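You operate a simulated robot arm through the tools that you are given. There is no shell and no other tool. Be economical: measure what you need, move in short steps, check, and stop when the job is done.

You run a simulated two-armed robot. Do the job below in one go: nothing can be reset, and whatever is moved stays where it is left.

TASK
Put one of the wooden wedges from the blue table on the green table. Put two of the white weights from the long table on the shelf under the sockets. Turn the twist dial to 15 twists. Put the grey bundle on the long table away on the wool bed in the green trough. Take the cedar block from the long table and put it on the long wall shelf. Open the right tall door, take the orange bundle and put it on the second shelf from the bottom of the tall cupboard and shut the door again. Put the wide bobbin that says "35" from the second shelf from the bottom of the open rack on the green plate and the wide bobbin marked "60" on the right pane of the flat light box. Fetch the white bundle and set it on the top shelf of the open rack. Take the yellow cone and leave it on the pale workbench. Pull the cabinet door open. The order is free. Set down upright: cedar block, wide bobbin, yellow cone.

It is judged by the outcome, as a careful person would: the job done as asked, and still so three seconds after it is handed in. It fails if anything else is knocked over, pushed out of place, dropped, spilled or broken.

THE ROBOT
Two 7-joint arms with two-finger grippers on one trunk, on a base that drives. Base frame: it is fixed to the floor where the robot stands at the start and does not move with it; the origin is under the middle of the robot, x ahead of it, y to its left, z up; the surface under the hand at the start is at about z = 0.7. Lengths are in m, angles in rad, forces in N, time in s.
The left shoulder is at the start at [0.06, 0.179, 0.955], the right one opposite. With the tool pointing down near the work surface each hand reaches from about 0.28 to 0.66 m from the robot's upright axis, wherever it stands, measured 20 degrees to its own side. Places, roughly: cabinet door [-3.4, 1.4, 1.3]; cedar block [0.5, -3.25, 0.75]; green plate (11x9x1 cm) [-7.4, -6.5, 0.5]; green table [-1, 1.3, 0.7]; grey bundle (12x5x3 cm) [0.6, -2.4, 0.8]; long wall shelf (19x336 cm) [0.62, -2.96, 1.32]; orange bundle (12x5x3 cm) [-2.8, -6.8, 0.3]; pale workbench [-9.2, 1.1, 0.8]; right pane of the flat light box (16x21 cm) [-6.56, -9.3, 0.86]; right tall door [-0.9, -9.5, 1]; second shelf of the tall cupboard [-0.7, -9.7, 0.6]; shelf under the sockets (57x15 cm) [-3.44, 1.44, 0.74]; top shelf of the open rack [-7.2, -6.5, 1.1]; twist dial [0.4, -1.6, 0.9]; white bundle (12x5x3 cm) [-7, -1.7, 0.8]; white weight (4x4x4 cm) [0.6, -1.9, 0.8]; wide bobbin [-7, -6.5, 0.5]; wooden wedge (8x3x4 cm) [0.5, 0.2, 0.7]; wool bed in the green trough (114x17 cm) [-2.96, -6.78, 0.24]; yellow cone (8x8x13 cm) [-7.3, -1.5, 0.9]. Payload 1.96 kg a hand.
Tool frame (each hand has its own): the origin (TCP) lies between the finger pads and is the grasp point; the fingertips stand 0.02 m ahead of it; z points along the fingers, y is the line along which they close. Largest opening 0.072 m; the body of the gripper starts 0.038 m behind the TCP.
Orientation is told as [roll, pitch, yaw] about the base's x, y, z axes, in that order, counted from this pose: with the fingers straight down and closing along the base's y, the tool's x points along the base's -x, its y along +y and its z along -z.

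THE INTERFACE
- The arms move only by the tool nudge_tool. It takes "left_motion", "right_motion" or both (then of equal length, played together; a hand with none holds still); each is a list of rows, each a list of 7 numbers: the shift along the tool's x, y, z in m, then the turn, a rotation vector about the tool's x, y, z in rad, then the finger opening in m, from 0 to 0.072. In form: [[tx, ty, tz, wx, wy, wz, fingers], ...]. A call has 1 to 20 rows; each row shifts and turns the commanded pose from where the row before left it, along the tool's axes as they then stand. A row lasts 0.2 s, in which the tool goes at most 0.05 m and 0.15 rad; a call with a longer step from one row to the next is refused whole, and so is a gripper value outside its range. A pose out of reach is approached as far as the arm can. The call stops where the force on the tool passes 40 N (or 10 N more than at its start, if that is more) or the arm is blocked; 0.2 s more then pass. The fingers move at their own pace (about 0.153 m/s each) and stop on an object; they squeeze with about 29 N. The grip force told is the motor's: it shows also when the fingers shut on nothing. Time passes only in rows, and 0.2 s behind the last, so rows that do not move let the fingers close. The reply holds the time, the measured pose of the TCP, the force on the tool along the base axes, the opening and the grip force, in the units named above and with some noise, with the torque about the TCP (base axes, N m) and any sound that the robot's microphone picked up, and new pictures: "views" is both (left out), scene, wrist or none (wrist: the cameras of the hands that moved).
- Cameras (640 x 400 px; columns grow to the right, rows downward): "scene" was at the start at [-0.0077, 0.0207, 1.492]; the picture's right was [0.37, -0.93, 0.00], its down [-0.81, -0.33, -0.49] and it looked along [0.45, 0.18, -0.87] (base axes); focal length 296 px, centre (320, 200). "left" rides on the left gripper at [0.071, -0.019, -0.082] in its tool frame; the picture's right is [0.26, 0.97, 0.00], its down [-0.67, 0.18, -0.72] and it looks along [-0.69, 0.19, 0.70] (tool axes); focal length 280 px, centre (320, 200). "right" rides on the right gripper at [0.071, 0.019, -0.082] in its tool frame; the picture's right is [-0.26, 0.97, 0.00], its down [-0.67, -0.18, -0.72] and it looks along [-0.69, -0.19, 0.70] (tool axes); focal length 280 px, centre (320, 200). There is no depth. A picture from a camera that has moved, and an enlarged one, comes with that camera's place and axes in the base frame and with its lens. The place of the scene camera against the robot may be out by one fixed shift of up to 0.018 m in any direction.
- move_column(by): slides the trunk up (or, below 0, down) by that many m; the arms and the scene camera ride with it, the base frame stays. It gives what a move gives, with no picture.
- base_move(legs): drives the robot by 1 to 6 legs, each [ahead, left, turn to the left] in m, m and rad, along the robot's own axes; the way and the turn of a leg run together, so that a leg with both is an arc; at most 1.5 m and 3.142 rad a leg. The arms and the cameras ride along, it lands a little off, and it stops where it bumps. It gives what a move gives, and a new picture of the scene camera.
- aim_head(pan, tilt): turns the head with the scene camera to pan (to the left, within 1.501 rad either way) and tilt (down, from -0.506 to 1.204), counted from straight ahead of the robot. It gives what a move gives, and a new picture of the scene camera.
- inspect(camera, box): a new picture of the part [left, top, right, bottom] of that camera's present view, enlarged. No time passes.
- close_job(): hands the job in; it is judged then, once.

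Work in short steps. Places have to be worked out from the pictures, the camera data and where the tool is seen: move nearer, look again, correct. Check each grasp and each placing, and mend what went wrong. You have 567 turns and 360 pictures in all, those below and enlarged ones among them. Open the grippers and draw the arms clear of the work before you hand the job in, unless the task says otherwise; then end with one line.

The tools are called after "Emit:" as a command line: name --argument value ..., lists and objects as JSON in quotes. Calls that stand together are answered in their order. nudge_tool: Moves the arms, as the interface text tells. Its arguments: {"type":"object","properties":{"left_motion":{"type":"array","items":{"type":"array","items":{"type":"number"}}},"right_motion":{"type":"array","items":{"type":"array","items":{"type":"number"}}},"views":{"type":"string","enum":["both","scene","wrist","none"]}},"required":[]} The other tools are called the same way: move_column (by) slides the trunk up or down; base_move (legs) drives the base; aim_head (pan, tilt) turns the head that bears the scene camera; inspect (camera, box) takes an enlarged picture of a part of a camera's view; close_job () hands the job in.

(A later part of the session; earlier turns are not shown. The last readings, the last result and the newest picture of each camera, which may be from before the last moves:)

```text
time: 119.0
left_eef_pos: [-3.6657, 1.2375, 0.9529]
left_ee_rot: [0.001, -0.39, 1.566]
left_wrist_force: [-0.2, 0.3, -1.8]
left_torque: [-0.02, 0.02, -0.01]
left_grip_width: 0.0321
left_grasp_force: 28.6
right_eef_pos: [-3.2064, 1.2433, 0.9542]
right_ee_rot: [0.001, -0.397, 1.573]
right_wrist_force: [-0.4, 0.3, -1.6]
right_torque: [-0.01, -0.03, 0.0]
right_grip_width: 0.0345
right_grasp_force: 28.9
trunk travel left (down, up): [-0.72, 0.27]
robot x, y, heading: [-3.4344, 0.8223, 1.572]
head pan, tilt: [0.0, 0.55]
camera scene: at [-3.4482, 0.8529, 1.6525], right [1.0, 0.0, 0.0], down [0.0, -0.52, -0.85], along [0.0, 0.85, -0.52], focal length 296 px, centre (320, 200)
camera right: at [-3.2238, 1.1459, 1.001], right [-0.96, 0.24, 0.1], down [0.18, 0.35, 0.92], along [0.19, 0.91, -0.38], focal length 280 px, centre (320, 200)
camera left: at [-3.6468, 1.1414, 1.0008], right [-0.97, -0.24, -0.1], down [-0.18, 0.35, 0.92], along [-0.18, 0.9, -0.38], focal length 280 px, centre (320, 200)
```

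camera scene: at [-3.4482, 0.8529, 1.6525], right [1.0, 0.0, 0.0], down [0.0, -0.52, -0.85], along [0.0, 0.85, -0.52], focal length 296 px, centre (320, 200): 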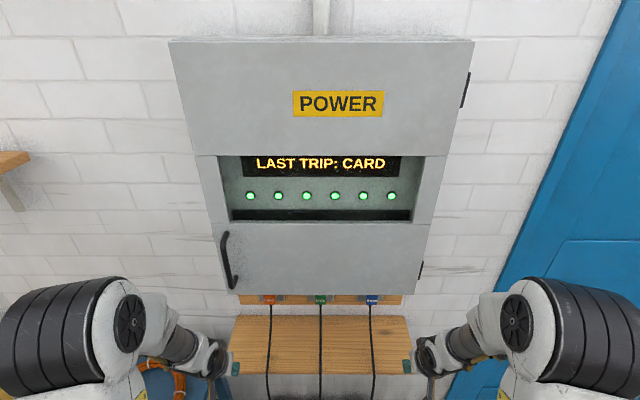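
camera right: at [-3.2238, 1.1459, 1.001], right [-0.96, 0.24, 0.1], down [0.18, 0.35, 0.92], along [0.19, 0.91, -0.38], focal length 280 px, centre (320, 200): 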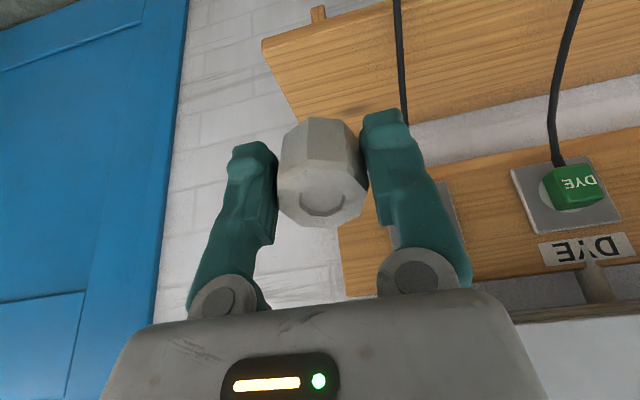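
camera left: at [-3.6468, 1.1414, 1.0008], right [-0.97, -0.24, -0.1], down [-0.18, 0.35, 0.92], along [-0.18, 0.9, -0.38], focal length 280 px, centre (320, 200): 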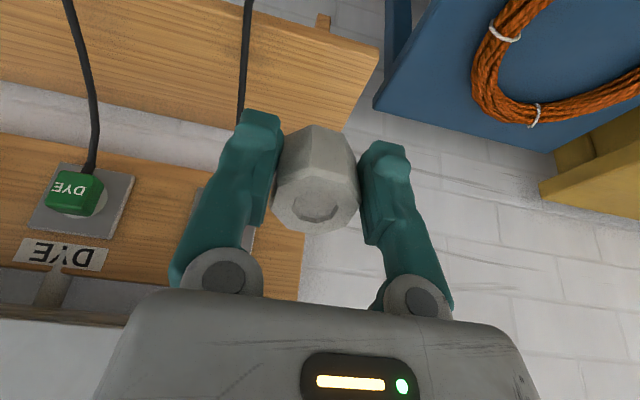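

I shift slightly outward, go forward over the shelf to y≈1.385 and descend part way.

Emit:
nudge_tool --left_motion '[[0, 0.01, 0, 0, 0, 0, 0], [-0.0433, 0, 0.0183, 0, 0, 0, 0], [-0.0433, 0, 0.0183, 0, 0, 0, 0], [-0.0433, 0, 0.0183, 0, 0, 0, 0], [0.0156, 0, 0.0368, 0, 0, 0, 0], [0.0156, 0, 0.0368, 0, 0, 0, 0], [0.0156, 0, 0.0368, 0, 0, 0, 0]]' --right_motion '[[0, -0.015, 0, 0, 0, 0, 0], [-0.0433, 0, 0.0183, 0, 0, 0, 0], [-0.0433, 0, 0.0183, 0, 0, 0, 0], [-0.0433, 0, 0.0183, 0, 0, 0, 0], [0.0156, 0, 0.0368, 0, 0, 0, 0], [0.0156, 0, 0.0368, 0, 0, 0, 0], [0.0156, 0, 0.0368, 0, 0, 0, 0]]' --views "wrist"

```text
time: 120.1
left_eef_pos: [-3.6759, 1.3747, 0.9506]
left_ee_rot: [0.003, -0.395, 1.563]
left_wrist_force: [0.2, 0.4, -2.4]
left_torque: [-0.05, -0.01, 0.01]
left_grip_width: 0.0322
left_grasp_force: 29.4
right_eef_pos: [-3.1881, 1.3722, 0.9507]
right_ee_rot: [0.001, -0.389, 1.57]
right_wrist_force: [-0.9, -25.4, 6.8]
right_torque: [2.07, -0.1, 0.23]
right_grip_width: 0.0347
right_grasp_force: 28.9
trunk travel left (down, up): [-0.72, 0.27]
robot x, y, heading: [-3.4423, 0.8229, 1.57]
head pan, tilt: [0.0, 0.55]
stopped in row 5 (right hand): the force on the tool passed its limit at 120 N (the readings are from after the stop); the commanded pose is now the measured one
camera right: at [-3.207, 1.2754, 0.9991], right [-0.96, 0.24, 0.1], down [0.18, 0.35, 0.92], along [0.19, 0.9, -0.39], focal length 280 px, centre (320, 200)
camera left: at [-3.6562, 1.2763, 0.9989], right [-0.97, -0.24, -0.1], down [-0.18, 0.35, 0.92], along [-0.18, 0.91, -0.38], focal length 280 px, centre (320, 200)
```

right: 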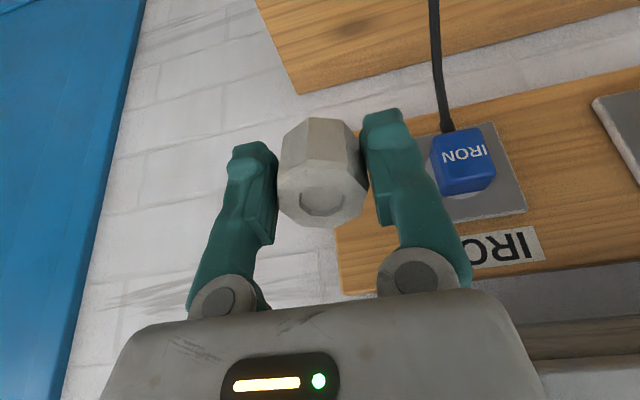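
left: 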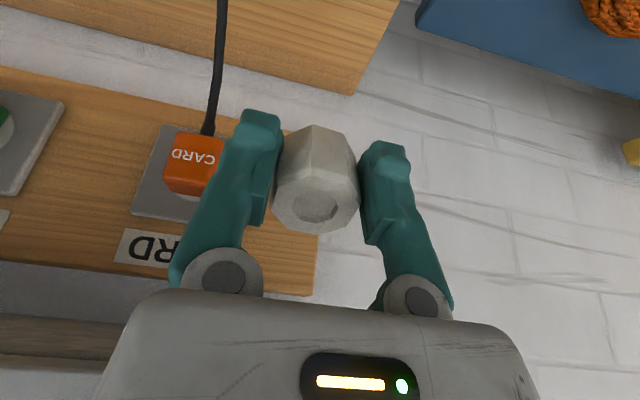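

The right gripper body touched the cabinet front. I back off 4 cm, tilt a bit more, descend, then forward at lower height.

Emit:
nudge_tool --left_motion '[[0.037, 0, -0.0156, 0, 0, 0, 0], [0, 0, 0, 0, -0.08, 0, 0], [0.0183, 0, 0.0355, 0, 0, 0, 0], [0.0183, 0, 0.0355, 0, 0, 0, 0], [0.0183, 0, 0.0355, 0, 0, 0, 0]]' --right_motion '[[0.037, 0, -0.0156, 0, 0, 0, 0], [0, 0, 0, 0, -0.08, 0, 0], [0.0183, 0, 0.0355, 0, 0, 0, 0], [0.0183, 0, 0.0355, 0, 0, 0, 0], [0.0183, 0, 0.0355, 0, 0, 0, 0]]' --views "wrist"

```text
time: 121.3
left_eef_pos: [-3.6734, 1.3389, 0.8297]
left_ee_rot: [0.001, -0.472, 1.564]
left_wrist_force: [0.3, 0.8, -1.9]
left_torque: [-0.03, 0.0, 0.0]
left_grip_width: 0.0322
left_grasp_force: 29.5
right_eef_pos: [-3.1866, 1.3349, 0.8304]
right_ee_rot: [0.001, -0.468, 1.57]
right_wrist_force: [0.6, 0.5, -2.3]
right_torque: [-0.02, 0.0, 0.02]
right_grip_width: 0.0349
right_grasp_force: 29.0
trunk travel left (down, up): [-0.72, 0.27]
robot x, y, heading: [-3.4371, 0.8206, 1.568]
head pan, tilt: [0.0, 0.55]
camera right: at [-3.2051, 1.2339, 0.8712], right [-0.96, 0.23, 0.12], down [0.18, 0.28, 0.94], along [0.19, 0.93, -0.31], focal length 280 px, centre (320, 200)
camera left: at [-3.6545, 1.2382, 0.8707], right [-0.97, -0.23, -0.12], down [-0.18, 0.28, 0.94], along [-0.18, 0.93, -0.31], focal length 280 px, centre (320, 200)
```

right: 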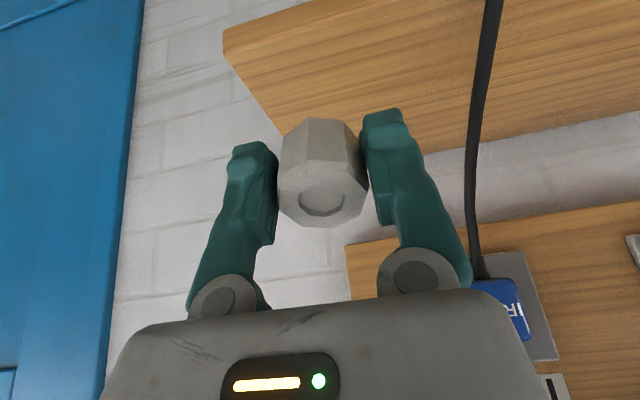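
left: 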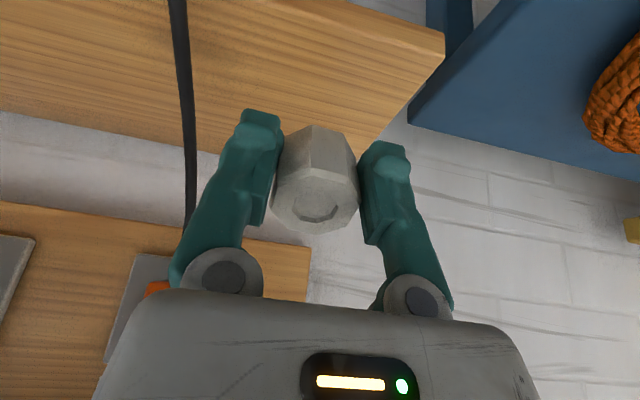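

Aligned over the shelf. Go forward 4 cm and lower to 9 mm above contact.

Emit:
nudge_tool --left_motion '[[-0.034, 0, 0.017, 0, 0, 0, 0], [0.0113, 0, 0.0223, 0, 0, 0, 0], [0.0113, 0, 0.0223, 0, 0, 0, 0], [0.0023, 0, 0.0045, 0, 0, 0, 0], [0.0023, 0, 0.0045, 0, 0, 0, 0]]' --right_motion '[[-0.036, 0, 0.018, 0, 0, 0, 0], [0.0113, 0, 0.0223, 0, 0, 0, 0], [0.0113, 0, 0.0223, 0, 0, 0, 0], [0.0023, 0, 0.0045, 0, 0, 0, 0], [0.0023, 0, 0.0045, 0, 0, 0, 0]]' --views "wrist"

```text
time: 122.5
left_eef_pos: [-3.6741, 1.374, 0.7718]
left_ee_rot: [0.003, -0.477, 1.564]
left_wrist_force: [-0.6, -0.1, -1.4]
left_torque: [-0.01, -0.01, -0.02]
left_grip_width: 0.0322
left_grasp_force: 29.1
right_eef_pos: [-3.1877, 1.3745, 0.7697]
right_ee_rot: [0.0, -0.469, 1.571]
right_wrist_force: [0.1, -0.3, -1.6]
right_torque: [0.0, -0.01, -0.01]
right_grip_width: 0.0345
right_grasp_force: 29.1
trunk travel left (down, up): [-0.72, 0.27]
robot x, y, heading: [-3.4396, 0.822, 1.571]
head pan, tilt: [0.0, 0.55]
camera right: at [-3.206, 1.2731, 0.8107], right [-0.96, 0.23, 0.12], down [0.18, 0.28, 0.94], along [0.19, 0.93, -0.31], focal length 280 px, centre (320, 200)
camera left: at [-3.6555, 1.2736, 0.8114], right [-0.97, -0.23, -0.12], down [-0.18, 0.27, 0.94], along [-0.18, 0.93, -0.31], focal length 280 px, centre (320, 200)
```

right: 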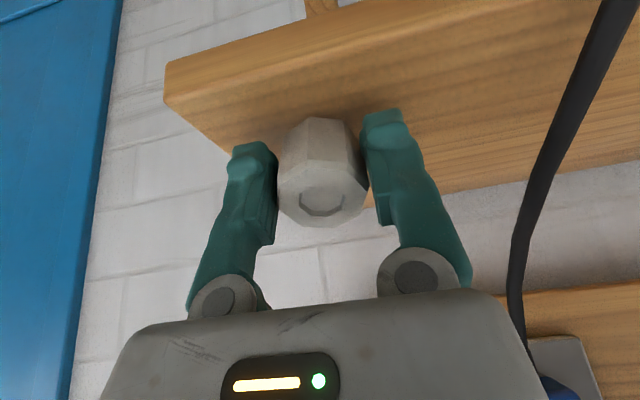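
left: 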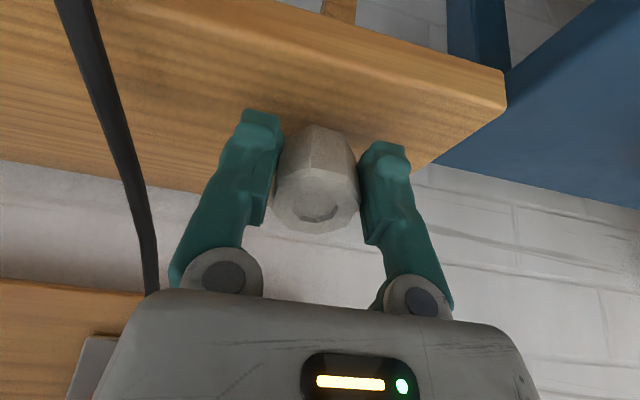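

No contact yet; lower in 3 mm steps.

Emit:
nudge_tool --left_motion '[[0.0014, 0, 0.0027, 0, 0, 0, 0], [0.0014, 0, 0.0027, 0, 0, 0, 0], [0, 0, 0, 0, 0, 0, 0]]' --right_motion '[[0.0014, 0, 0.0027, 0, 0, 0, 0], [0.0014, 0, 0.0027, 0, 0, 0, 0], [0, 0, 0, 0, 0, 0, 0]]' --views "none"

Emit:
nudge_tool --left_motion '[[0.0014, 0, 0.0027, 0, 0, 0, 0], [0, 0, 0, 0, 0, 0, 0]]' --right_motion '[[0.0014, 0, 0.0027, 0, 0, 0, 0], [0, 0, 0, 0, 0, 0, 0]]' --views "none"

```text
time: 123.3
left_eef_pos: [-3.6739, 1.3721, 0.7668]
left_ee_rot: [0.003, -0.474, 1.564]
left_wrist_force: [-0.7, 0.1, -0.9]
left_torque: [-0.05, 0.0, -0.02]
left_grip_width: 0.0325
left_grasp_force: 29.5
right_eef_pos: [-3.1875, 1.3748, 0.7688]
right_ee_rot: [-0.001, -0.473, 1.572]
right_wrist_force: [0.3, 1.4, 12.1]
right_torque: [-0.01, -0.05, 0.0]
right_grip_width: 0.0346
right_grasp_force: 29.1
trunk travel left (down, up): [-0.72, 0.27]
robot x, y, heading: [-3.4386, 0.8242, 1.572]
head pan, tilt: [0.0, 0.55]
```

```text
time: 123.9
left_eef_pos: [-3.6753, 1.3727, 0.7663]
left_ee_rot: [0.005, -0.481, 1.564]
left_wrist_force: [2.5, 0.7, 15.0]
left_torque: [0.03, -0.13, -0.01]
left_grip_width: 0.0324
left_grasp_force: 28.5
right_eef_pos: [-3.1895, 1.3744, 0.7663]
right_ee_rot: [0.0, -0.476, 1.571]
right_wrist_force: [-3.1, 9.3, 23.4]
right_torque: [0.15, 0.06, 0.0]
right_grip_width: 0.0347
right_grasp_force: 29.8
trunk travel left (down, up): [-0.72, 0.27]
robot x, y, heading: [-3.4374, 0.8212, 1.573]
head pan, tilt: [0.0, 0.55]
```

Both weights touch the shelf. Release and withdraw back along the tool axis.

Emit:
nudge_tool --left_motion '[[0, 0, -0.001, 0, 0, 0, 0.05], [0, 0, 0, 0, 0, 0, 0.05], [0, 0, 0, 0, 0, 0, 0.05], [0, 0, -0.03, 0, 0, 0, 0.05], [0, 0, -0.04, 0, 0, 0, 0.05], [0, 0, -0.04, 0, 0, 0, 0.05]]' --right_motion '[[0, 0, -0.001, 0, 0, 0, 0.05], [0, 0, 0, 0, 0, 0, 0.05], [0, 0, 0, 0, 0, 0, 0.05], [0, 0, -0.03, 0, 0, 0, 0.05], [0, 0, -0.04, 0, 0, 0, 0.05], [0, 0, -0.04, 0, 0, 0, 0.05]]' --views "wrist"

```text
time: 125.3
left_eef_pos: [-3.675, 1.3195, 0.8621]
left_ee_rot: [0.002, -0.476, 1.564]
left_wrist_force: [0.2, 0.0, 0.7]
left_torque: [-0.02, 0.02, 0.01]
left_grip_width: 0.0501
left_grasp_force: 0.0
right_eef_pos: [-3.1884, 1.3212, 0.8637]
right_ee_rot: [-0.001, -0.47, 1.57]
right_wrist_force: [-0.1, 1.2, 0.5]
right_torque: [0.0, -0.02, 0.0]
right_grip_width: 0.0501
right_grasp_force: 0.0
trunk travel left (down, up): [-0.72, 0.27]
robot x, y, heading: [-3.4397, 0.8237, 1.573]
head pan, tilt: [0.0, 0.55]
camera right: at [-3.2064, 1.2202, 0.9029], right [-0.96, 0.23, 0.12], down [0.18, 0.28, 0.94], along [0.19, 0.93, -0.31], focal length 280 px, centre (320, 200)
camera left: at [-3.6553, 1.2198, 0.9015], right [-0.97, -0.23, -0.12], down [-0.18, 0.27, 0.95], along [-0.18, 0.94, -0.3], focal length 280 px, centre (320, 200)
```

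right: 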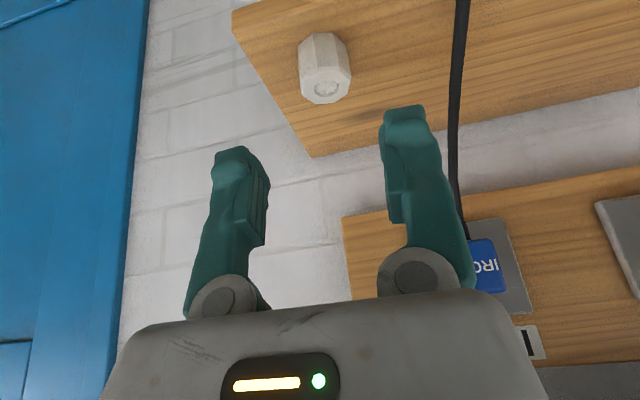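
left: 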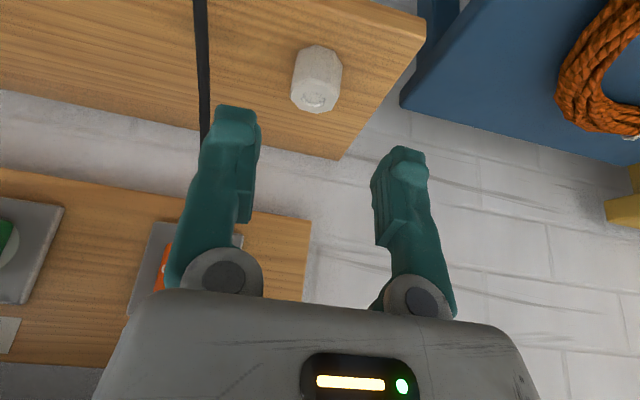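

Both weights stand on the shelf. Now the cabinet door: handle bar at about [-3.63, 1.30, 1.16–1.31], hinge right. I back off and turn the left hand to point forward, right hand tucked.

Emit:
base_move --legs '[[-0.27, 0, 0]]'

Emit:
nudge_tool --left_motion '[[0, 0, 0, 0, -0.137, 0, 0.072], [0, 0, 0, 0, -0.137, 0, 0.072], [0, 0, 0, 0, -0.137, 0, 0.072], [0, 0, 0, 0, -0.137, 0, 0.072], [0, 0, 0, 0, -0.137, 0, 0.072], [0, 0, 0, 0, -0.137, 0, 0.072], [0, 0, 0, 0, -0.137, 0, 0.072], [0, 0, 0, 0, -0.137, 0, 0.072]]' --right_motion '[[0, 0, 0, 0, 0.12, 0, 0.072], [0, 0, 0, 0, 0.12, 0, 0.072], [0, 0, 0, 0, 0.12, 0, 0.072], [0, 0, 0, 0, 0.11, 0, 0.072], [0.04, 0, 0, 0, 0, 0, 0.072], [0.04, 0, 0, 0, 0, 0, 0.072], [0.04, 0, 0, 0, 0, 0, 0.072], [0, 0, 0, 0, 0, 0, 0.072]]' --views "both"

```text
time: 127.2
left_eef_pos: [-3.6727, 1.0554, 0.8596]
left_ee_rot: [0.002, -0.473, 1.56]
left_wrist_force: [0.2, -0.3, 0.2]
left_torque: [0.02, 0.0, 0.0]
left_grip_width: 0.0499
left_grasp_force: 0.1
right_eef_pos: [-3.1878, 1.0548, 0.8629]
right_ee_rot: [0.001, -0.47, 1.566]
right_wrist_force: [-0.1, -0.5, -0.7]
right_torque: [-0.02, -0.03, -0.02]
right_grip_width: 0.0501
right_grasp_force: 0.0
trunk travel left (down, up): [-0.72, 0.27]
robot x, y, heading: [-3.4381, 0.5545, 1.567]
head pan, tilt: [0.0, 0.55]
camera scene: at [-3.4478, 0.5801, 1.6526], right [1.0, 0.0, 0.0], down [0.0, -0.52, -0.85], along [0.0, 0.85, -0.52], focal length 296 px, centre (320, 200)
```

scene: 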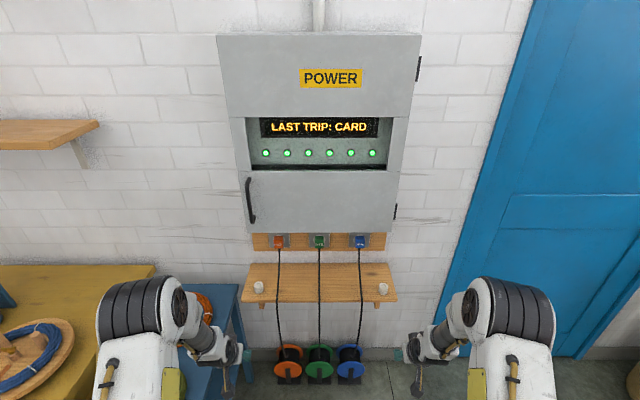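

```text
time: 129.0
left_eef_pos: [-3.6733, 1.0553, 0.8599]
left_ee_rot: [1.973, -1.569, -0.411]
left_wrist_force: [0.3, 0.7, 0.8]
left_torque: [0.03, -0.01, 0.0]
left_grip_width: 0.0717
left_grasp_force: 0.0
right_eef_pos: [-3.1874, 0.9354, 0.8611]
right_ee_rot: [0.0, 0.001, 1.565]
right_wrist_force: [0.2, -0.1, 0.1]
right_torque: [0.0, -0.02, 0.03]
right_grip_width: 0.0719
right_grasp_force: 0.1
trunk travel left (down, up): [-0.72, 0.27]
robot x, y, heading: [-3.439, 0.5587, 1.565]
head pan, tilt: [0.0, 0.55]
camera scene: at [-3.4481, 0.5815, 1.6526], right [1.0, 0.0, 0.0], down [0.0, -0.52, -0.85], along [0.0, 0.85, -0.52], focal length 296 px, centre (320, 200)
camera right: at [-3.2051, 0.8631, 0.9419], right [-0.96, 0.27, 0.0], down [0.19, 0.67, 0.71], along [0.19, 0.69, -0.7], focal length 280 px, centre (320, 200)
camera left: at [-3.6552, 0.9738, 0.7892], right [-0.97, 0.01, -0.26], down [-0.19, -0.71, 0.67], along [-0.18, 0.7, 0.69], focal length 280 px, centre (320, 200)
```

scene: 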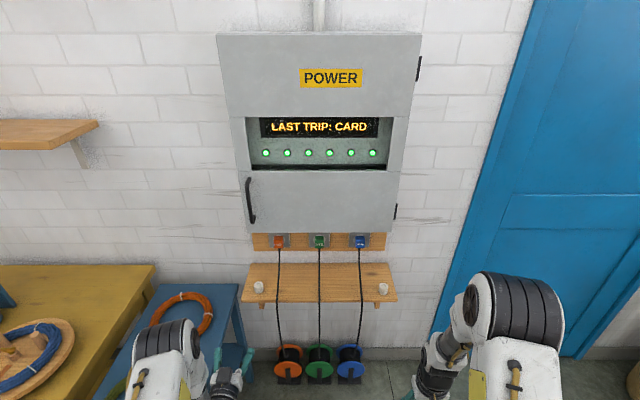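
right: 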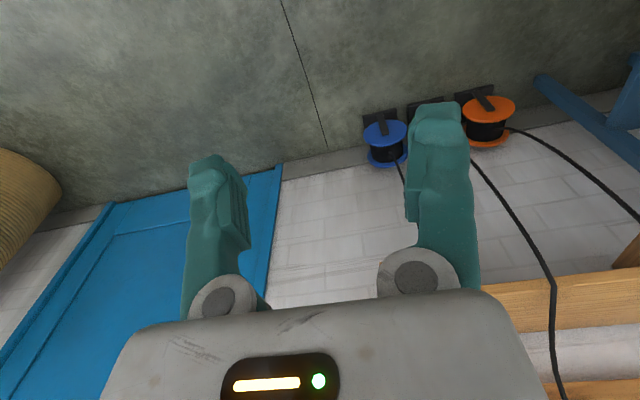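
left: 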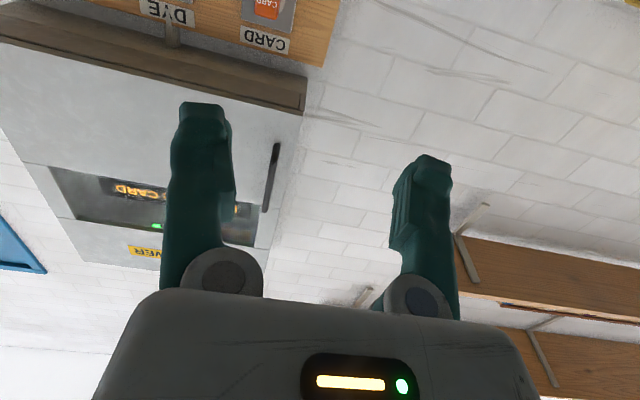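

Triangulated handle: x≈-3.658, y≈1.377, z 1.08–1.245. I raise the left hand in front of it.

Emit:
nudge_tool --left_motion '[[-0.045, 0, 0, 0, 0, 0, 0.072], [-0.045, 0, 0, 0, 0, 0, 0.072], [-0.045, 0, 0, 0, 0, 0, 0.072], [-0.045, 0, 0, 0, 0, 0, 0.072], [-0.045, 0, 0, 0, 0, 0, 0.072], [-0.045, 0, 0, 0, 0, 0, 0.072], [-0.035, -0.015, 0, 0, 0, 0, 0.072]]' --views "wrist"

Emit:
base_move --legs '[[0.1, 0, 0]]'

```text
time: 130.6
left_eef_pos: [-3.6567, 1.0528, 1.1662]
left_ee_rot: [1.303, -1.569, 0.257]
left_wrist_force: [-0.5, 0.5, -0.4]
left_torque: [0.0, 0.03, 0.01]
left_grip_width: 0.0722
left_grasp_force: 0.1
right_eef_pos: [-3.187, 0.9335, 0.8617]
right_ee_rot: [0.0, -0.001, 1.564]
right_wrist_force: [0.1, -0.1, -0.1]
right_torque: [-0.02, 0.01, 0.02]
right_grip_width: 0.0719
right_grasp_force: 0.1
trunk travel left (down, up): [-0.72, 0.27]
robot x, y, heading: [-3.4403, 0.5552, 1.572]
head pan, tilt: [0.0, 0.55]
camera left: at [-3.6385, 0.9713, 1.0953], right [-0.97, 0.01, -0.26], down [-0.19, -0.71, 0.67], along [-0.18, 0.7, 0.69], focal length 280 px, centre (320, 200)
```

left: 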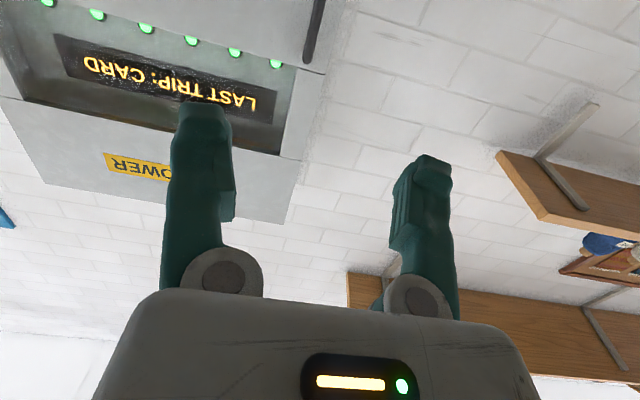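

```text
time: 131.7
left_eef_pos: [-3.6567, 1.155, 1.1656]
left_ee_rot: [1.042, -1.569, 0.518]
left_wrist_force: [-0.1, -0.2, 0.1]
left_torque: [0.05, 0.0, -0.03]
left_grip_width: 0.0722
left_grasp_force: 0.0
right_eef_pos: [-3.1859, 1.0343, 0.8611]
right_ee_rot: [-0.001, 0.0, 1.565]
right_wrist_force: [1.1, 0.5, 0.7]
right_torque: [-0.01, 0.0, 0.04]
right_grip_width: 0.072
right_grasp_force: 0.1
trunk travel left (down, up): [-0.72, 0.27]
robot x, y, heading: [-3.4335, 0.6513, 1.567]
head pan, tilt: [0.0, 0.55]
camera scene: at [-3.4472, 0.6804, 1.6526], right [1.0, -0.01, 0.0], down [0.0, -0.52, -0.85], along [0.0, 0.85, -0.52], focal length 296 px, centre (320, 200)
```

scene: 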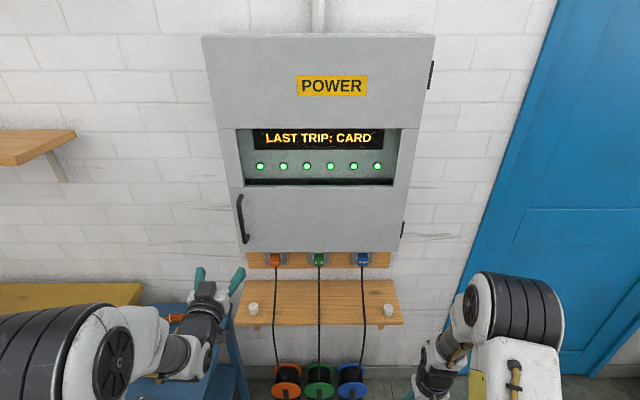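

Aligned. Advance the left hand to just around the handle.

Emit:
nudge_tool --left_motion '[[0, 0.002, 0.045, 0, 0, 0, 0.072], [0, 0, 0.045, 0, 0, 0, 0.072], [0, 0, 0.045, 0, 0, 0, 0.072], [0, 0, 0.04, 0, 0, 0, 0.072], [0, 0, 0.02, 0, 0, 0, 0.072]]' --views "both"

```text
time: 132.9
left_eef_pos: [-3.6559, 1.3507, 1.1653]
left_ee_rot: [0.879, -1.569, 0.68]
left_wrist_force: [-0.1, -0.3, -0.8]
left_torque: [0.03, 0.01, 0.0]
left_grip_width: 0.0722
left_grasp_force: 0.1
right_eef_pos: [-3.1858, 1.033, 0.8619]
right_ee_rot: [0.001, -0.001, 1.565]
right_wrist_force: [-0.2, -0.2, -0.1]
right_torque: [0.01, -0.02, 0.0]
right_grip_width: 0.072
right_grasp_force: 0.1
trunk travel left (down, up): [-0.72, 0.27]
robot x, y, heading: [-3.4378, 0.6548, 1.57]
head pan, tilt: [0.0, 0.55]
camera scene: at [-3.4473, 0.6805, 1.6526], right [1.0, -0.01, 0.0], down [0.0, -0.52, -0.85], along [0.0, 0.85, -0.52], focal length 296 px, centre (320, 200)
camera left: at [-3.6379, 1.2675, 1.0946], right [-0.97, 0.01, -0.26], down [-0.19, -0.71, 0.68], along [-0.18, 0.7, 0.69], focal length 280 px, centre (320, 200)
```

scene: 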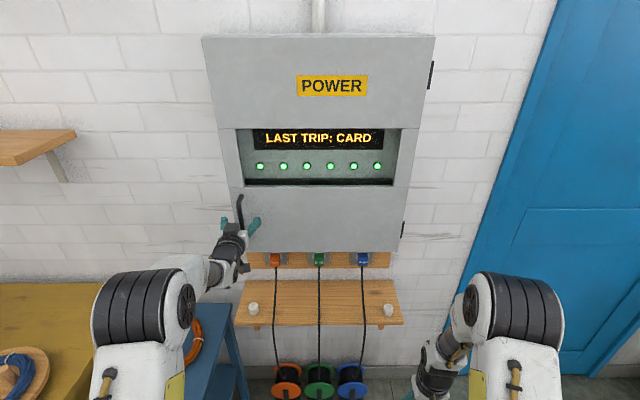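
left: 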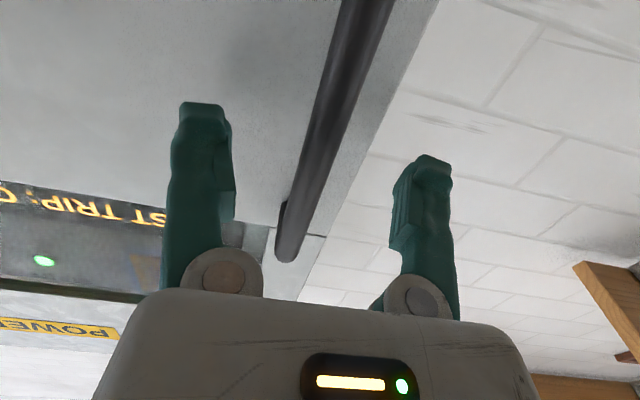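

The bar runs between the fingers; advance 1 cm and close.

Emit:
nudge_tool --left_motion '[[0, 0, 0.01, 0, 0, 0, 0.072], [0, 0, 0, 0, 0, 0, 0], [0, 0, 0, 0, 0, 0, 0], [0, 0, 0, 0, 0, 0, 0]]' --views "wrist"

```text
time: 133.9
left_eef_pos: [-3.6521, 1.3607, 1.1656]
left_ee_rot: [0.879, -1.567, 0.678]
left_wrist_force: [13.3, 1.8, -4.6]
left_torque: [0.19, -0.15, 0.0]
left_grip_width: 0.006
left_grasp_force: 30.0
right_eef_pos: [-3.1841, 1.0345, 0.8603]
right_ee_rot: [0.001, 0.003, 1.563]
right_wrist_force: [-0.1, 0.1, -0.5]
right_torque: [0.03, 0.01, -0.01]
right_grip_width: 0.0721
right_grasp_force: 0.0
trunk travel left (down, up): [-0.72, 0.27]
robot x, y, heading: [-3.4392, 0.6535, 1.565]
head pan, tilt: [0.0, 0.55]
camera left: at [-3.6347, 1.2775, 1.0946], right [-0.97, 0.01, -0.26], down [-0.19, -0.71, 0.68], along [-0.18, 0.7, 0.69], focal length 280 px, centre (320, 200)
```

left: 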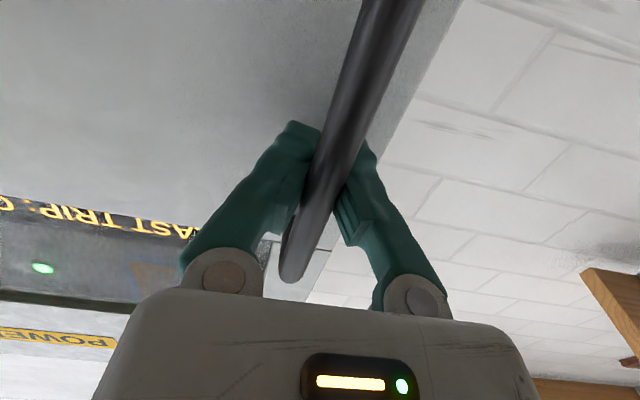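

The fingers hold the bar. I pull gently along the arc (hinge ≈[-3.20,1.41]) for two small steps as a test.

Emit:
nudge_tool --left_motion '[[0, -0.002, -0.023, -0.05, 0, 0, 0], [0, -0.002, -0.023, -0.05, 0, 0, 0], [0, -0.003, -0.023, -0.05, 0, 0, 0]]' --views "both"

```text
time: 134.7
left_eef_pos: [-3.6407, 1.2923, 1.1653]
left_ee_rot: [1.23, -1.563, 0.475]
left_wrist_force: [23.6, 6.6, -4.5]
left_torque: [-0.7, -0.38, 0.15]
left_grip_width: 0.0061
left_grasp_force: 29.5
right_eef_pos: [-3.1822, 1.0342, 0.8596]
right_ee_rot: [0.003, 0.002, 1.564]
right_wrist_force: [0.8, -0.3, 0.1]
right_torque: [0.02, 0.0, 0.0]
right_grip_width: 0.0721
right_grasp_force: 0.2
trunk travel left (down, up): [-0.72, 0.27]
robot x, y, heading: [-3.4382, 0.656, 1.565]
head pan, tilt: [0.0, 0.55]
camera scene: at [-3.4399, 0.6817, 1.6525], right [1.0, -0.01, 0.0], down [-0.01, -0.52, -0.85], along [0.0, 0.85, -0.52], focal length 296 px, centre (320, 200)
camera left: at [-3.6112, 1.2124, 1.0945], right [-0.96, -0.13, -0.26], down [-0.08, -0.73, 0.68], along [-0.28, 0.67, 0.69], focal length 280 px, centre (320, 200)
```

scene: 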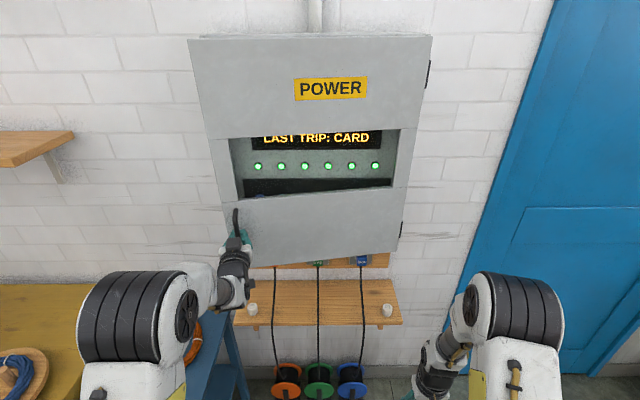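
left: 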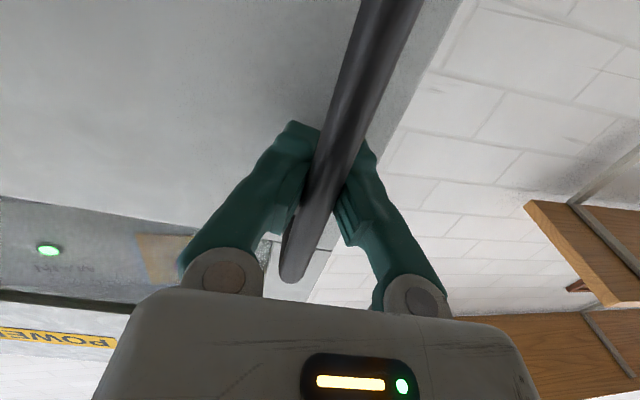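

The door opens. I'll continue by swinging the whole base around the hinge (arc leg), which keeps hand and door fixed relative to each other; test with 0.2 rad.

Emit:
base_move --legs '[[-0.048, -0.151, 0.2]]'

```text
time: 136.1
left_eef_pos: [-3.6106, 1.2066, 1.1644]
left_ee_rot: [1.335, -1.569, 0.571]
left_wrist_force: [7.1, 3.4, -7.1]
left_torque: [0.48, 0.08, 0.1]
left_grip_width: 0.0061
left_grasp_force: 30.2
right_eef_pos: [-3.1068, 1.0453, 0.8599]
right_ee_rot: [0.002, 0.001, 1.761]
right_wrist_force: [0.7, -0.1, 0.3]
right_torque: [0.0, -0.03, -0.03]
right_grip_width: 0.0719
right_grasp_force: 0.0
trunk travel left (down, up): [-0.72, 0.27]
robot x, y, heading: [-3.281, 0.6234, 1.76]
head pan, tilt: [0.0, 0.55]
camera scene: at [-3.2934, 0.6489, 1.6525], right [0.98, 0.19, 0.0], down [0.1, -0.51, -0.85], along [-0.16, 0.84, -0.52], focal length 296 px, centre (320, 200)
```

scene: 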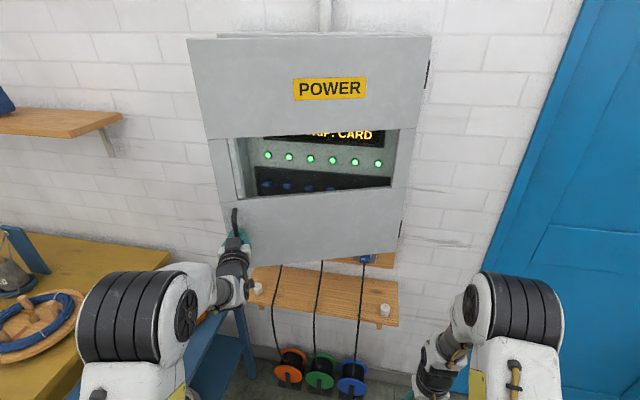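

It works with low force. Continue the swing 0.7 rad.

Emit:
base_move --legs '[[-0.081, -0.264, 0.35], [-0.081, -0.264, 0.35]]'

```text
time: 139.6
left_eef_pos: [-3.3839, 0.9815, 1.1651]
left_ee_rot: [-1.812, -1.569, -1.86]
left_wrist_force: [-5.9, -14.9, -3.6]
left_torque: [0.26, 0.3, -0.1]
left_grip_width: 0.0061
left_grasp_force: 29.8
right_eef_pos: [-2.8936, 1.1874, 0.862]
right_ee_rot: [-0.003, 0.0, 2.46]
right_wrist_force: [-0.1, 0.2, -0.7]
right_torque: [0.01, 0.03, 0.0]
right_grip_width: 0.072
right_grasp_force: 0.0
trunk travel left (down, up): [-0.72, 0.27]
robot x, y, heading: [-2.7567, 0.754, 2.461]
head pan, tilt: [0.0, 0.55]
camera scene: at [-2.7881, 0.7647, 1.6526], right [0.63, 0.78, 0.0], down [0.41, -0.33, -0.85], along [-0.66, 0.54, -0.52], focal length 296 px, centre (320, 200)
```

scene: 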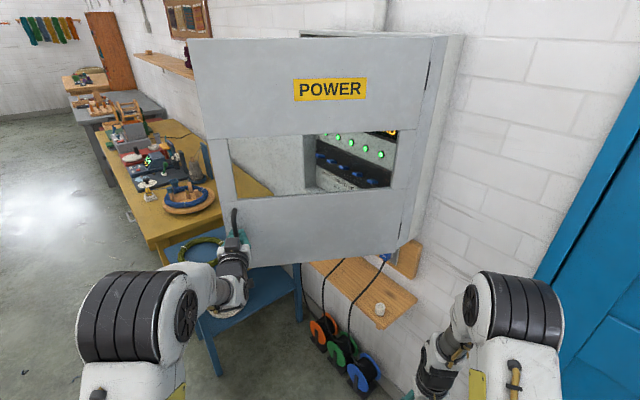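

Door ~60° open. One more 0.35 rad.

Emit:
base_move --legs '[[-0.081, -0.264, 0.35]]'

```text
time: 141.6
left_eef_pos: [-3.2283, 0.9403, 1.1657]
left_ee_rot: [-2.038, -1.567, -1.284]
left_wrist_force: [-0.9, -12.3, -5.1]
left_torque: [0.12, 0.34, -0.08]
left_grip_width: 0.006
left_grasp_force: 29.9
right_eef_pos: [-2.8372, 1.3017, 0.861]
right_ee_rot: [-0.001, -0.001, 2.814]
right_wrist_force: [-0.1, 0.0, -0.3]
right_torque: [-0.04, -0.02, -0.01]
right_grip_width: 0.0721
right_grasp_force: 0.0
trunk travel left (down, up): [-0.72, 0.27]
robot x, y, heading: [-2.5572, 0.9448, 2.812]
head pan, tilt: [0.0, 0.55]
camera scene: at [-2.595, 0.946, 1.6526], right [0.32, 0.95, 0.0], down [0.49, -0.17, -0.85], along [-0.81, 0.28, -0.52], focal length 296 px, centre (320, 200)
```

scene: 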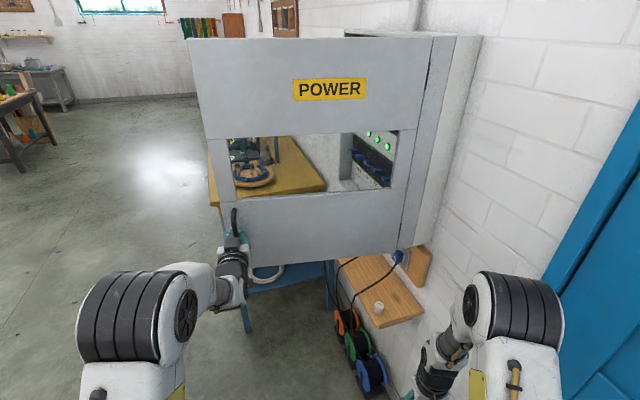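

Door is ~80° open. Release the handle and back away.

Emit:
nudge_tool --left_motion '[[0, 0, 0, 0, 0, 0, 0.05], [0, 0, 0, 0, 0, 0, 0.072], [0, 0, -0.04, 0, 0, 0, 0.072], [0, 0, -0.04, 0, 0, 0, 0.072]]' --views "none"

Emit:
base_move --legs '[[-0.3, 0, 0]]'

```text
time: 142.6
left_eef_pos: [-3.1486, 0.9262, 1.1666]
left_ee_rot: [-3.115, -1.568, -0.203]
left_wrist_force: [-0.5, -0.2, 0.2]
left_torque: [0.0, -0.01, -0.01]
left_grip_width: 0.0721
left_grasp_force: 0.1
right_eef_pos: [-2.8365, 1.3033, 0.8629]
right_ee_rot: [-0.001, 0.0, 2.814]
right_wrist_force: [-0.5, 0.6, -0.6]
right_torque: [0.01, -0.01, 0.02]
right_grip_width: 0.0719
right_grasp_force: 0.0
trunk travel left (down, up): [-0.72, 0.27]
robot x, y, heading: [-2.5602, 0.9405, 2.811]
head pan, tilt: [0.0, 0.55]
```

```text
time: 144.6
left_eef_pos: [-2.8674, 0.8307, 1.1668]
left_ee_rot: [2.344, -1.569, 0.619]
left_wrist_force: [0.0, 0.0, 0.7]
left_torque: [0.0, 0.0, -0.03]
left_grip_width: 0.0721
left_grasp_force: 0.1
right_eef_pos: [-2.5552, 1.2069, 0.8617]
right_ee_rot: [0.002, 0.0, 2.813]
right_wrist_force: [0.1, 0.1, -0.2]
right_torque: [0.02, 0.0, 0.01]
right_grip_width: 0.0721
right_grasp_force: 0.0
trunk travel left (down, up): [-0.72, 0.27]
robot x, y, heading: [-2.2781, 0.8459, 2.811]
head pan, tilt: [0.0, 0.55]
camera scene: at [-2.312, 0.8526, 1.6526], right [0.32, 0.95, 0.0], down [0.49, -0.17, -0.85], along [-0.81, 0.27, -0.52], focal length 296 px, centre (320, 200)
```

scene: 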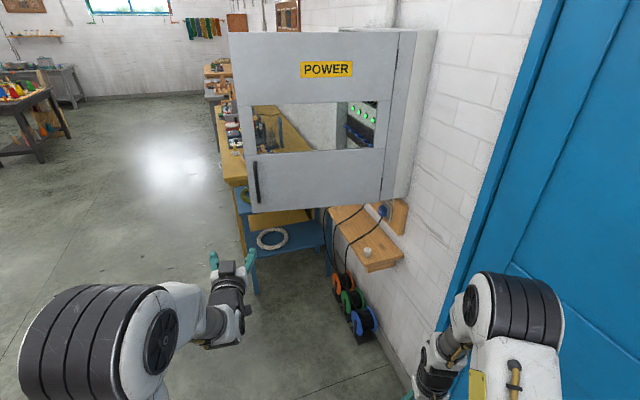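

Cabinet done. I fold the left hand back to pointing down and drive back to the long table.

Emit:
nudge_tool --left_motion '[[0.02, 0, -0.03, 0, 0.142, 0, 0.072], [0.02, 0, -0.03, 0, 0.142, 0, 0.072], [0.02, 0, -0.03, 0, 0.142, 0, 0.072], [0.02, 0, -0.03, 0, 0.142, 0, 0.072], [0.02, 0, -0.02, 0, 0.142, 0, 0.072], [0.02, 0, 0, 0, 0.142, 0, 0.072], [0.02, 0, 0, 0, 0.142, 0, 0.072], [0.02, 0, 0.01, 0, 0.142, 0, 0.072], [0.0, 0, 0.02, 0, 0.142, 0, 0.072], [0.0, 0, 0.02, 0, 0.142, 0, 0.072], [0.0, 0, 0.02, 0, 0.142, 0, 0.072]]' --views "none"

Emit:
base_move --legs '[[-0.1, 0.28, 0], [0, 0, -1.24], [0, -1.4, 0], [0, -0.5, 0], [0, 0, -1.571]]'

```text
time: 147.0
left_eef_pos: [-2.7194, 0.809, 1.0102]
left_ee_rot: [-0.003, -0.007, 2.963]
left_wrist_force: [-1.1, -0.2, 0.1]
left_torque: [0.05, -0.02, -0.01]
left_grip_width: 0.0721
left_grasp_force: 0.1
left hand out of reach, approached as far as the arm can: row 3, 4, 5, 9
right_eef_pos: [-2.5568, 1.2051, 0.8615]
right_ee_rot: [-0.005, 0.0, 2.814]
right_wrist_force: [0.8, -0.5, 0.8]
right_torque: [0.03, -0.01, 0.05]
right_grip_width: 0.0719
right_grasp_force: 0.0
trunk travel left (down, up): [-0.72, 0.27]
robot x, y, heading: [-2.2774, 0.8507, 2.815]
head pan, tilt: [0.0, 0.55]
```

```text
time: 165.1
left_eef_pos: [0.0509, 0.7546, 1.0108]
left_ee_rot: [0.001, -0.008, 0.193]
left_wrist_force: [0.0, 0.7, 0.4]
left_torque: [-0.02, 0.02, 0.0]
left_grip_width: 0.0719
left_grasp_force: 0.1
right_eef_pos: [0.0425, 0.3273, 0.8621]
right_ee_rot: [0.001, -0.001, 0.042]
right_wrist_force: [-0.1, 0.1, 0.2]
right_torque: [-0.03, 0.01, -0.01]
right_grip_width: 0.0721
right_grasp_force: 0.1
trunk travel left (down, up): [-0.72, 0.27]
robot x, y, heading: [-0.3488, 0.5585, 0.042]
head pan, tilt: [0.0, 0.55]
camera scene: at [-0.3277, 0.5598, 1.6526], right [0.04, -1.0, 0.0], down [-0.52, -0.02, -0.85], along [0.85, 0.04, -0.52], focal length 296 px, centre (320, 200)
```

scene: 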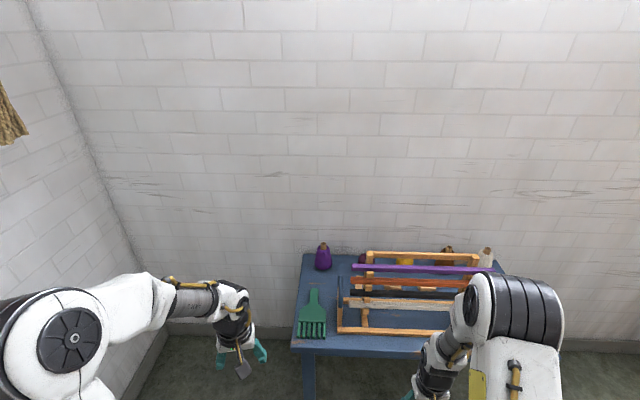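

Strafe south along the long table to y≈-3.1.

Emit:
base_move --legs '[[0, 0, -0.042], [0, -1.45, 0], [0, -1.45, 0], [0, -0.78, 0]]'

Emit:
aim_head --pan 0 --tilt 0.7

```text
time: 183.4
left_eef_pos: [0.0511, -2.9682, 1.0103]
left_ee_rot: [0.001, -0.009, 0.152]
left_wrist_force: [0.4, -0.8, 0.4]
left_torque: [0.01, -0.03, 0.0]
left_grip_width: 0.0721
left_grasp_force: 0.0
right_eef_pos: [0.0251, -3.3937, 0.8609]
right_ee_rot: [0.0, 0.0, 0.0]
right_wrist_force: [-0.2, -0.2, 0.5]
right_torque: [0.0, 0.03, 0.0]
right_grip_width: 0.072
right_grasp_force: 0.1
trunk travel left (down, up): [-0.72, 0.27]
robot x, y, heading: [-0.3566, -3.1467, 0.001]
head pan, tilt: [0.0, 0.55]
camera scene: at [-0.3351, -3.1478, 1.6526], right [0.0, -1.0, 0.0], down [-0.52, 0.0, -0.85], along [0.85, 0.0, -0.52], focal length 296 px, centre (320, 200)
```

scene: 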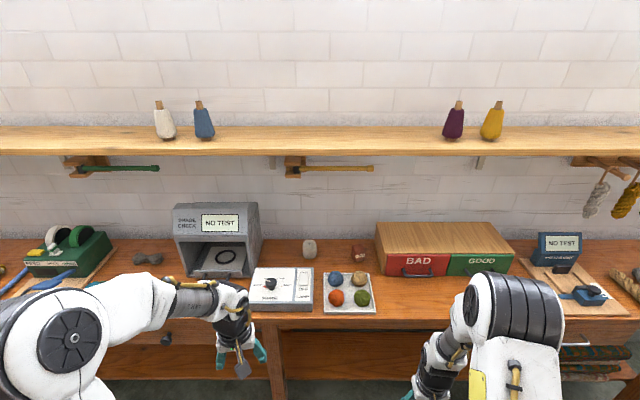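

```text
time: 184.1
left_eef_pos: [0.0511, -2.9671, 1.0105]
left_ee_rot: [0.0, -0.009, 0.152]
left_wrist_force: [-0.4, -0.2, 0.1]
left_torque: [-0.02, 0.02, 0.0]
left_grip_width: 0.072
left_grasp_force: 0.1
right_eef_pos: [0.0251, -3.3938, 0.8597]
right_ee_rot: [0.001, -0.001, 0.0]
right_wrist_force: [-0.4, 0.1, -0.1]
right_torque: [0.0, -0.02, 0.02]
right_grip_width: 0.0719
right_grasp_force: 0.0
trunk travel left (down, up): [-0.72, 0.27]
robot x, y, heading: [-0.3553, -3.1471, 0.006]
head pan, tilt: [0.0, 0.7]
camera scene: at [-0.34, -3.1478, 1.6395], right [0.0, -1.0, 0.0], down [-0.64, 0.0, -0.77], along [0.77, 0.0, -0.64], focal length 296 px, centre (320, 200)
```

scene: 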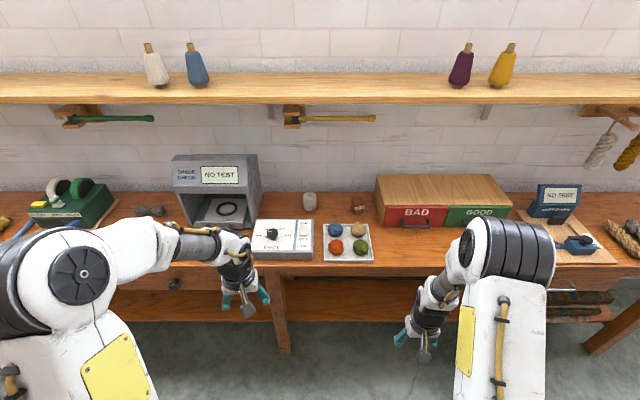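

Zoom on the likely cedar block.

Emit:
inspect --camera "scene" --box '[280, 170, 400, 245]'

```text
5.33 times, centred on (340, 208) of scene
camera zoom: at [-0.34, -3.1478, 1.6395], right [0.0, -1.0, 0.0], down [-0.64, 0.0, -0.77], along [0.77, 0.0, -0.64], focal length 1577 px, centre (213, 160)
```

zoom: 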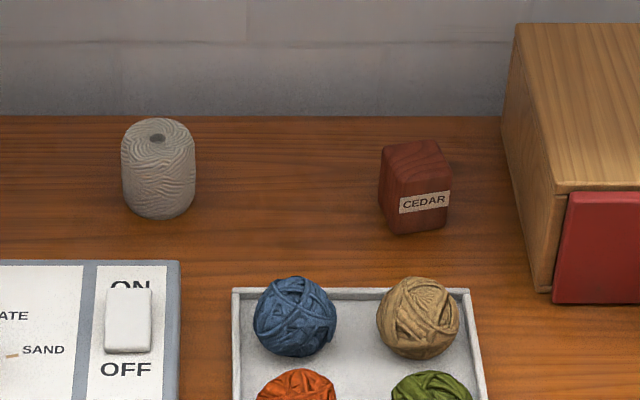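

Cedar block at about [0.608,-3.308]. I'll grasp it with the right hand tilted ~45° forward so it can also go onto the high shelf. Tilt the hand, then drive closer.

Emit:
nudge_tool --right_motion '[[0, 0, -0.04, 0, -0.13, 0, 0.072], [0, 0, -0.04, 0, -0.13, 0, 0.072], [0, 0, -0.04, 0, -0.13, 0, 0.072], [0, 0, 0, 0, -0.13, 0, 0.072], [0, 0, 0, 0, -0.13, 0, 0.072], [0, 0, 0, 0, -0.13, 0, 0.072]]' --views "none"

Emit:
base_move --legs '[[0.33, 0, 0]]'

Emit:
nudge_tool --right_motion '[[0, 0.045, 0, 0, 0, 0, 0.072], [0, 0.035, 0, 0, 0, 0, 0.072]]' --views "wrist"

```text
time: 185.5
left_eef_pos: [0.0513, -2.9685, 1.012]
left_ee_rot: [0.0, -0.008, 0.151]
left_wrist_force: [0.1, 0.0, -0.1]
left_torque: [-0.01, 0.01, 0.04]
left_grip_width: 0.072
left_grasp_force: 0.0
right_eef_pos: [0.0439, -3.4095, 0.9706]
right_ee_rot: [0.001, -0.783, 0.0]
right_wrist_force: [0.5, -0.6, -0.9]
right_torque: [-0.01, -0.02, 0.01]
right_grip_width: 0.0721
right_grasp_force: 0.1
right hand out of reach, approached as far as the arm can: row 4, 5, 6
trunk travel left (down, up): [-0.72, 0.27]
robot x, y, heading: [-0.3559, -3.1398, -0.001]
head pan, tilt: [0.0, 0.7]
```

```text
time: 187.7
left_eef_pos: [0.3796, -2.9677, 1.0113]
left_ee_rot: [0.0, -0.009, 0.153]
left_wrist_force: [-0.4, 0.5, -0.6]
left_torque: [-0.01, 0.0, -0.01]
left_grip_width: 0.0721
left_grasp_force: 0.0
right_eef_pos: [0.3732, -3.4079, 0.9706]
right_ee_rot: [0.001, -0.778, 0.002]
right_wrist_force: [0.4, 0.7, -0.3]
right_torque: [0.01, -0.02, 0.04]
right_grip_width: 0.072
right_grasp_force: 0.1
trunk travel left (down, up): [-0.72, 0.27]
robot x, y, heading: [-0.0244, -3.1439, -0.0]
head pan, tilt: [0.0, 0.7]
camera scene: at [-0.0109, -3.1473, 1.6395], right [0.0, -1.0, 0.0], down [-0.64, 0.0, -0.76], along [0.76, 0.0, -0.64], focal length 296 px, centre (320, 200)
```

scene: 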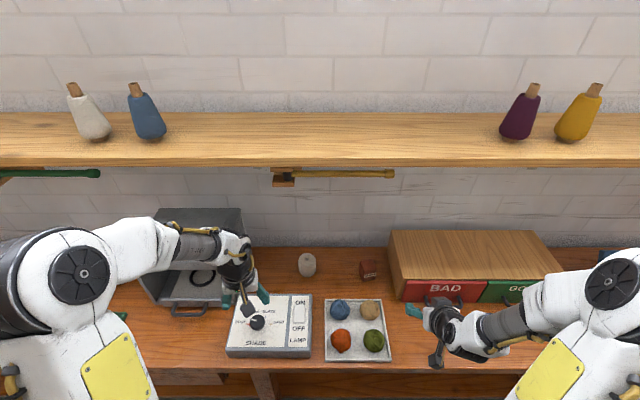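

```text
time: 188.3
left_eef_pos: [0.3803, -2.966, 1.0099]
left_ee_rot: [-0.001, -0.009, 0.152]
left_wrist_force: [-0.3, 1.0, -0.9]
left_torque: [0.0, -0.02, 0.01]
left_grip_width: 0.0719
left_grasp_force: 0.1
right_eef_pos: [0.3901, -3.3272, 0.9663]
right_ee_rot: [0.0, -0.777, 0.0]
right_wrist_force: [-0.1, -0.7, -0.6]
right_torque: [-0.02, 0.03, -0.01]
right_grip_width: 0.0719
right_grasp_force: 0.1
right hand out of reach, approached as far as the arm can: row 1
trunk travel left (down, up): [-0.72, 0.27]
robot x, y, heading: [-0.0247, -3.1459, 0.003]
head pan, tilt: [0.0, 0.7]
camera right: at [0.2839, -3.3086, 0.9743], right [0.19, 0.97, 0.18], down [-0.02, -0.18, 0.98], along [0.98, -0.19, -0.01], focal length 280 px, centre (320, 200)
```

right: 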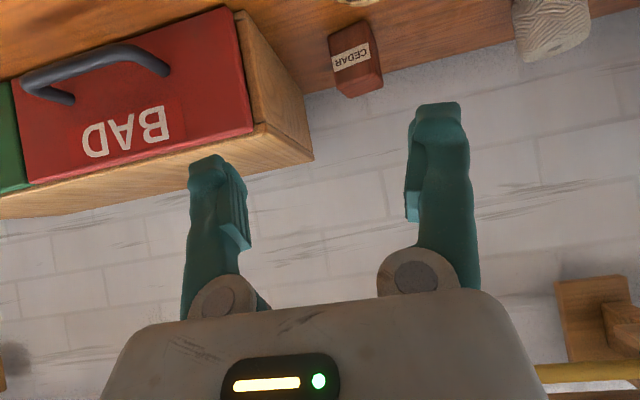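

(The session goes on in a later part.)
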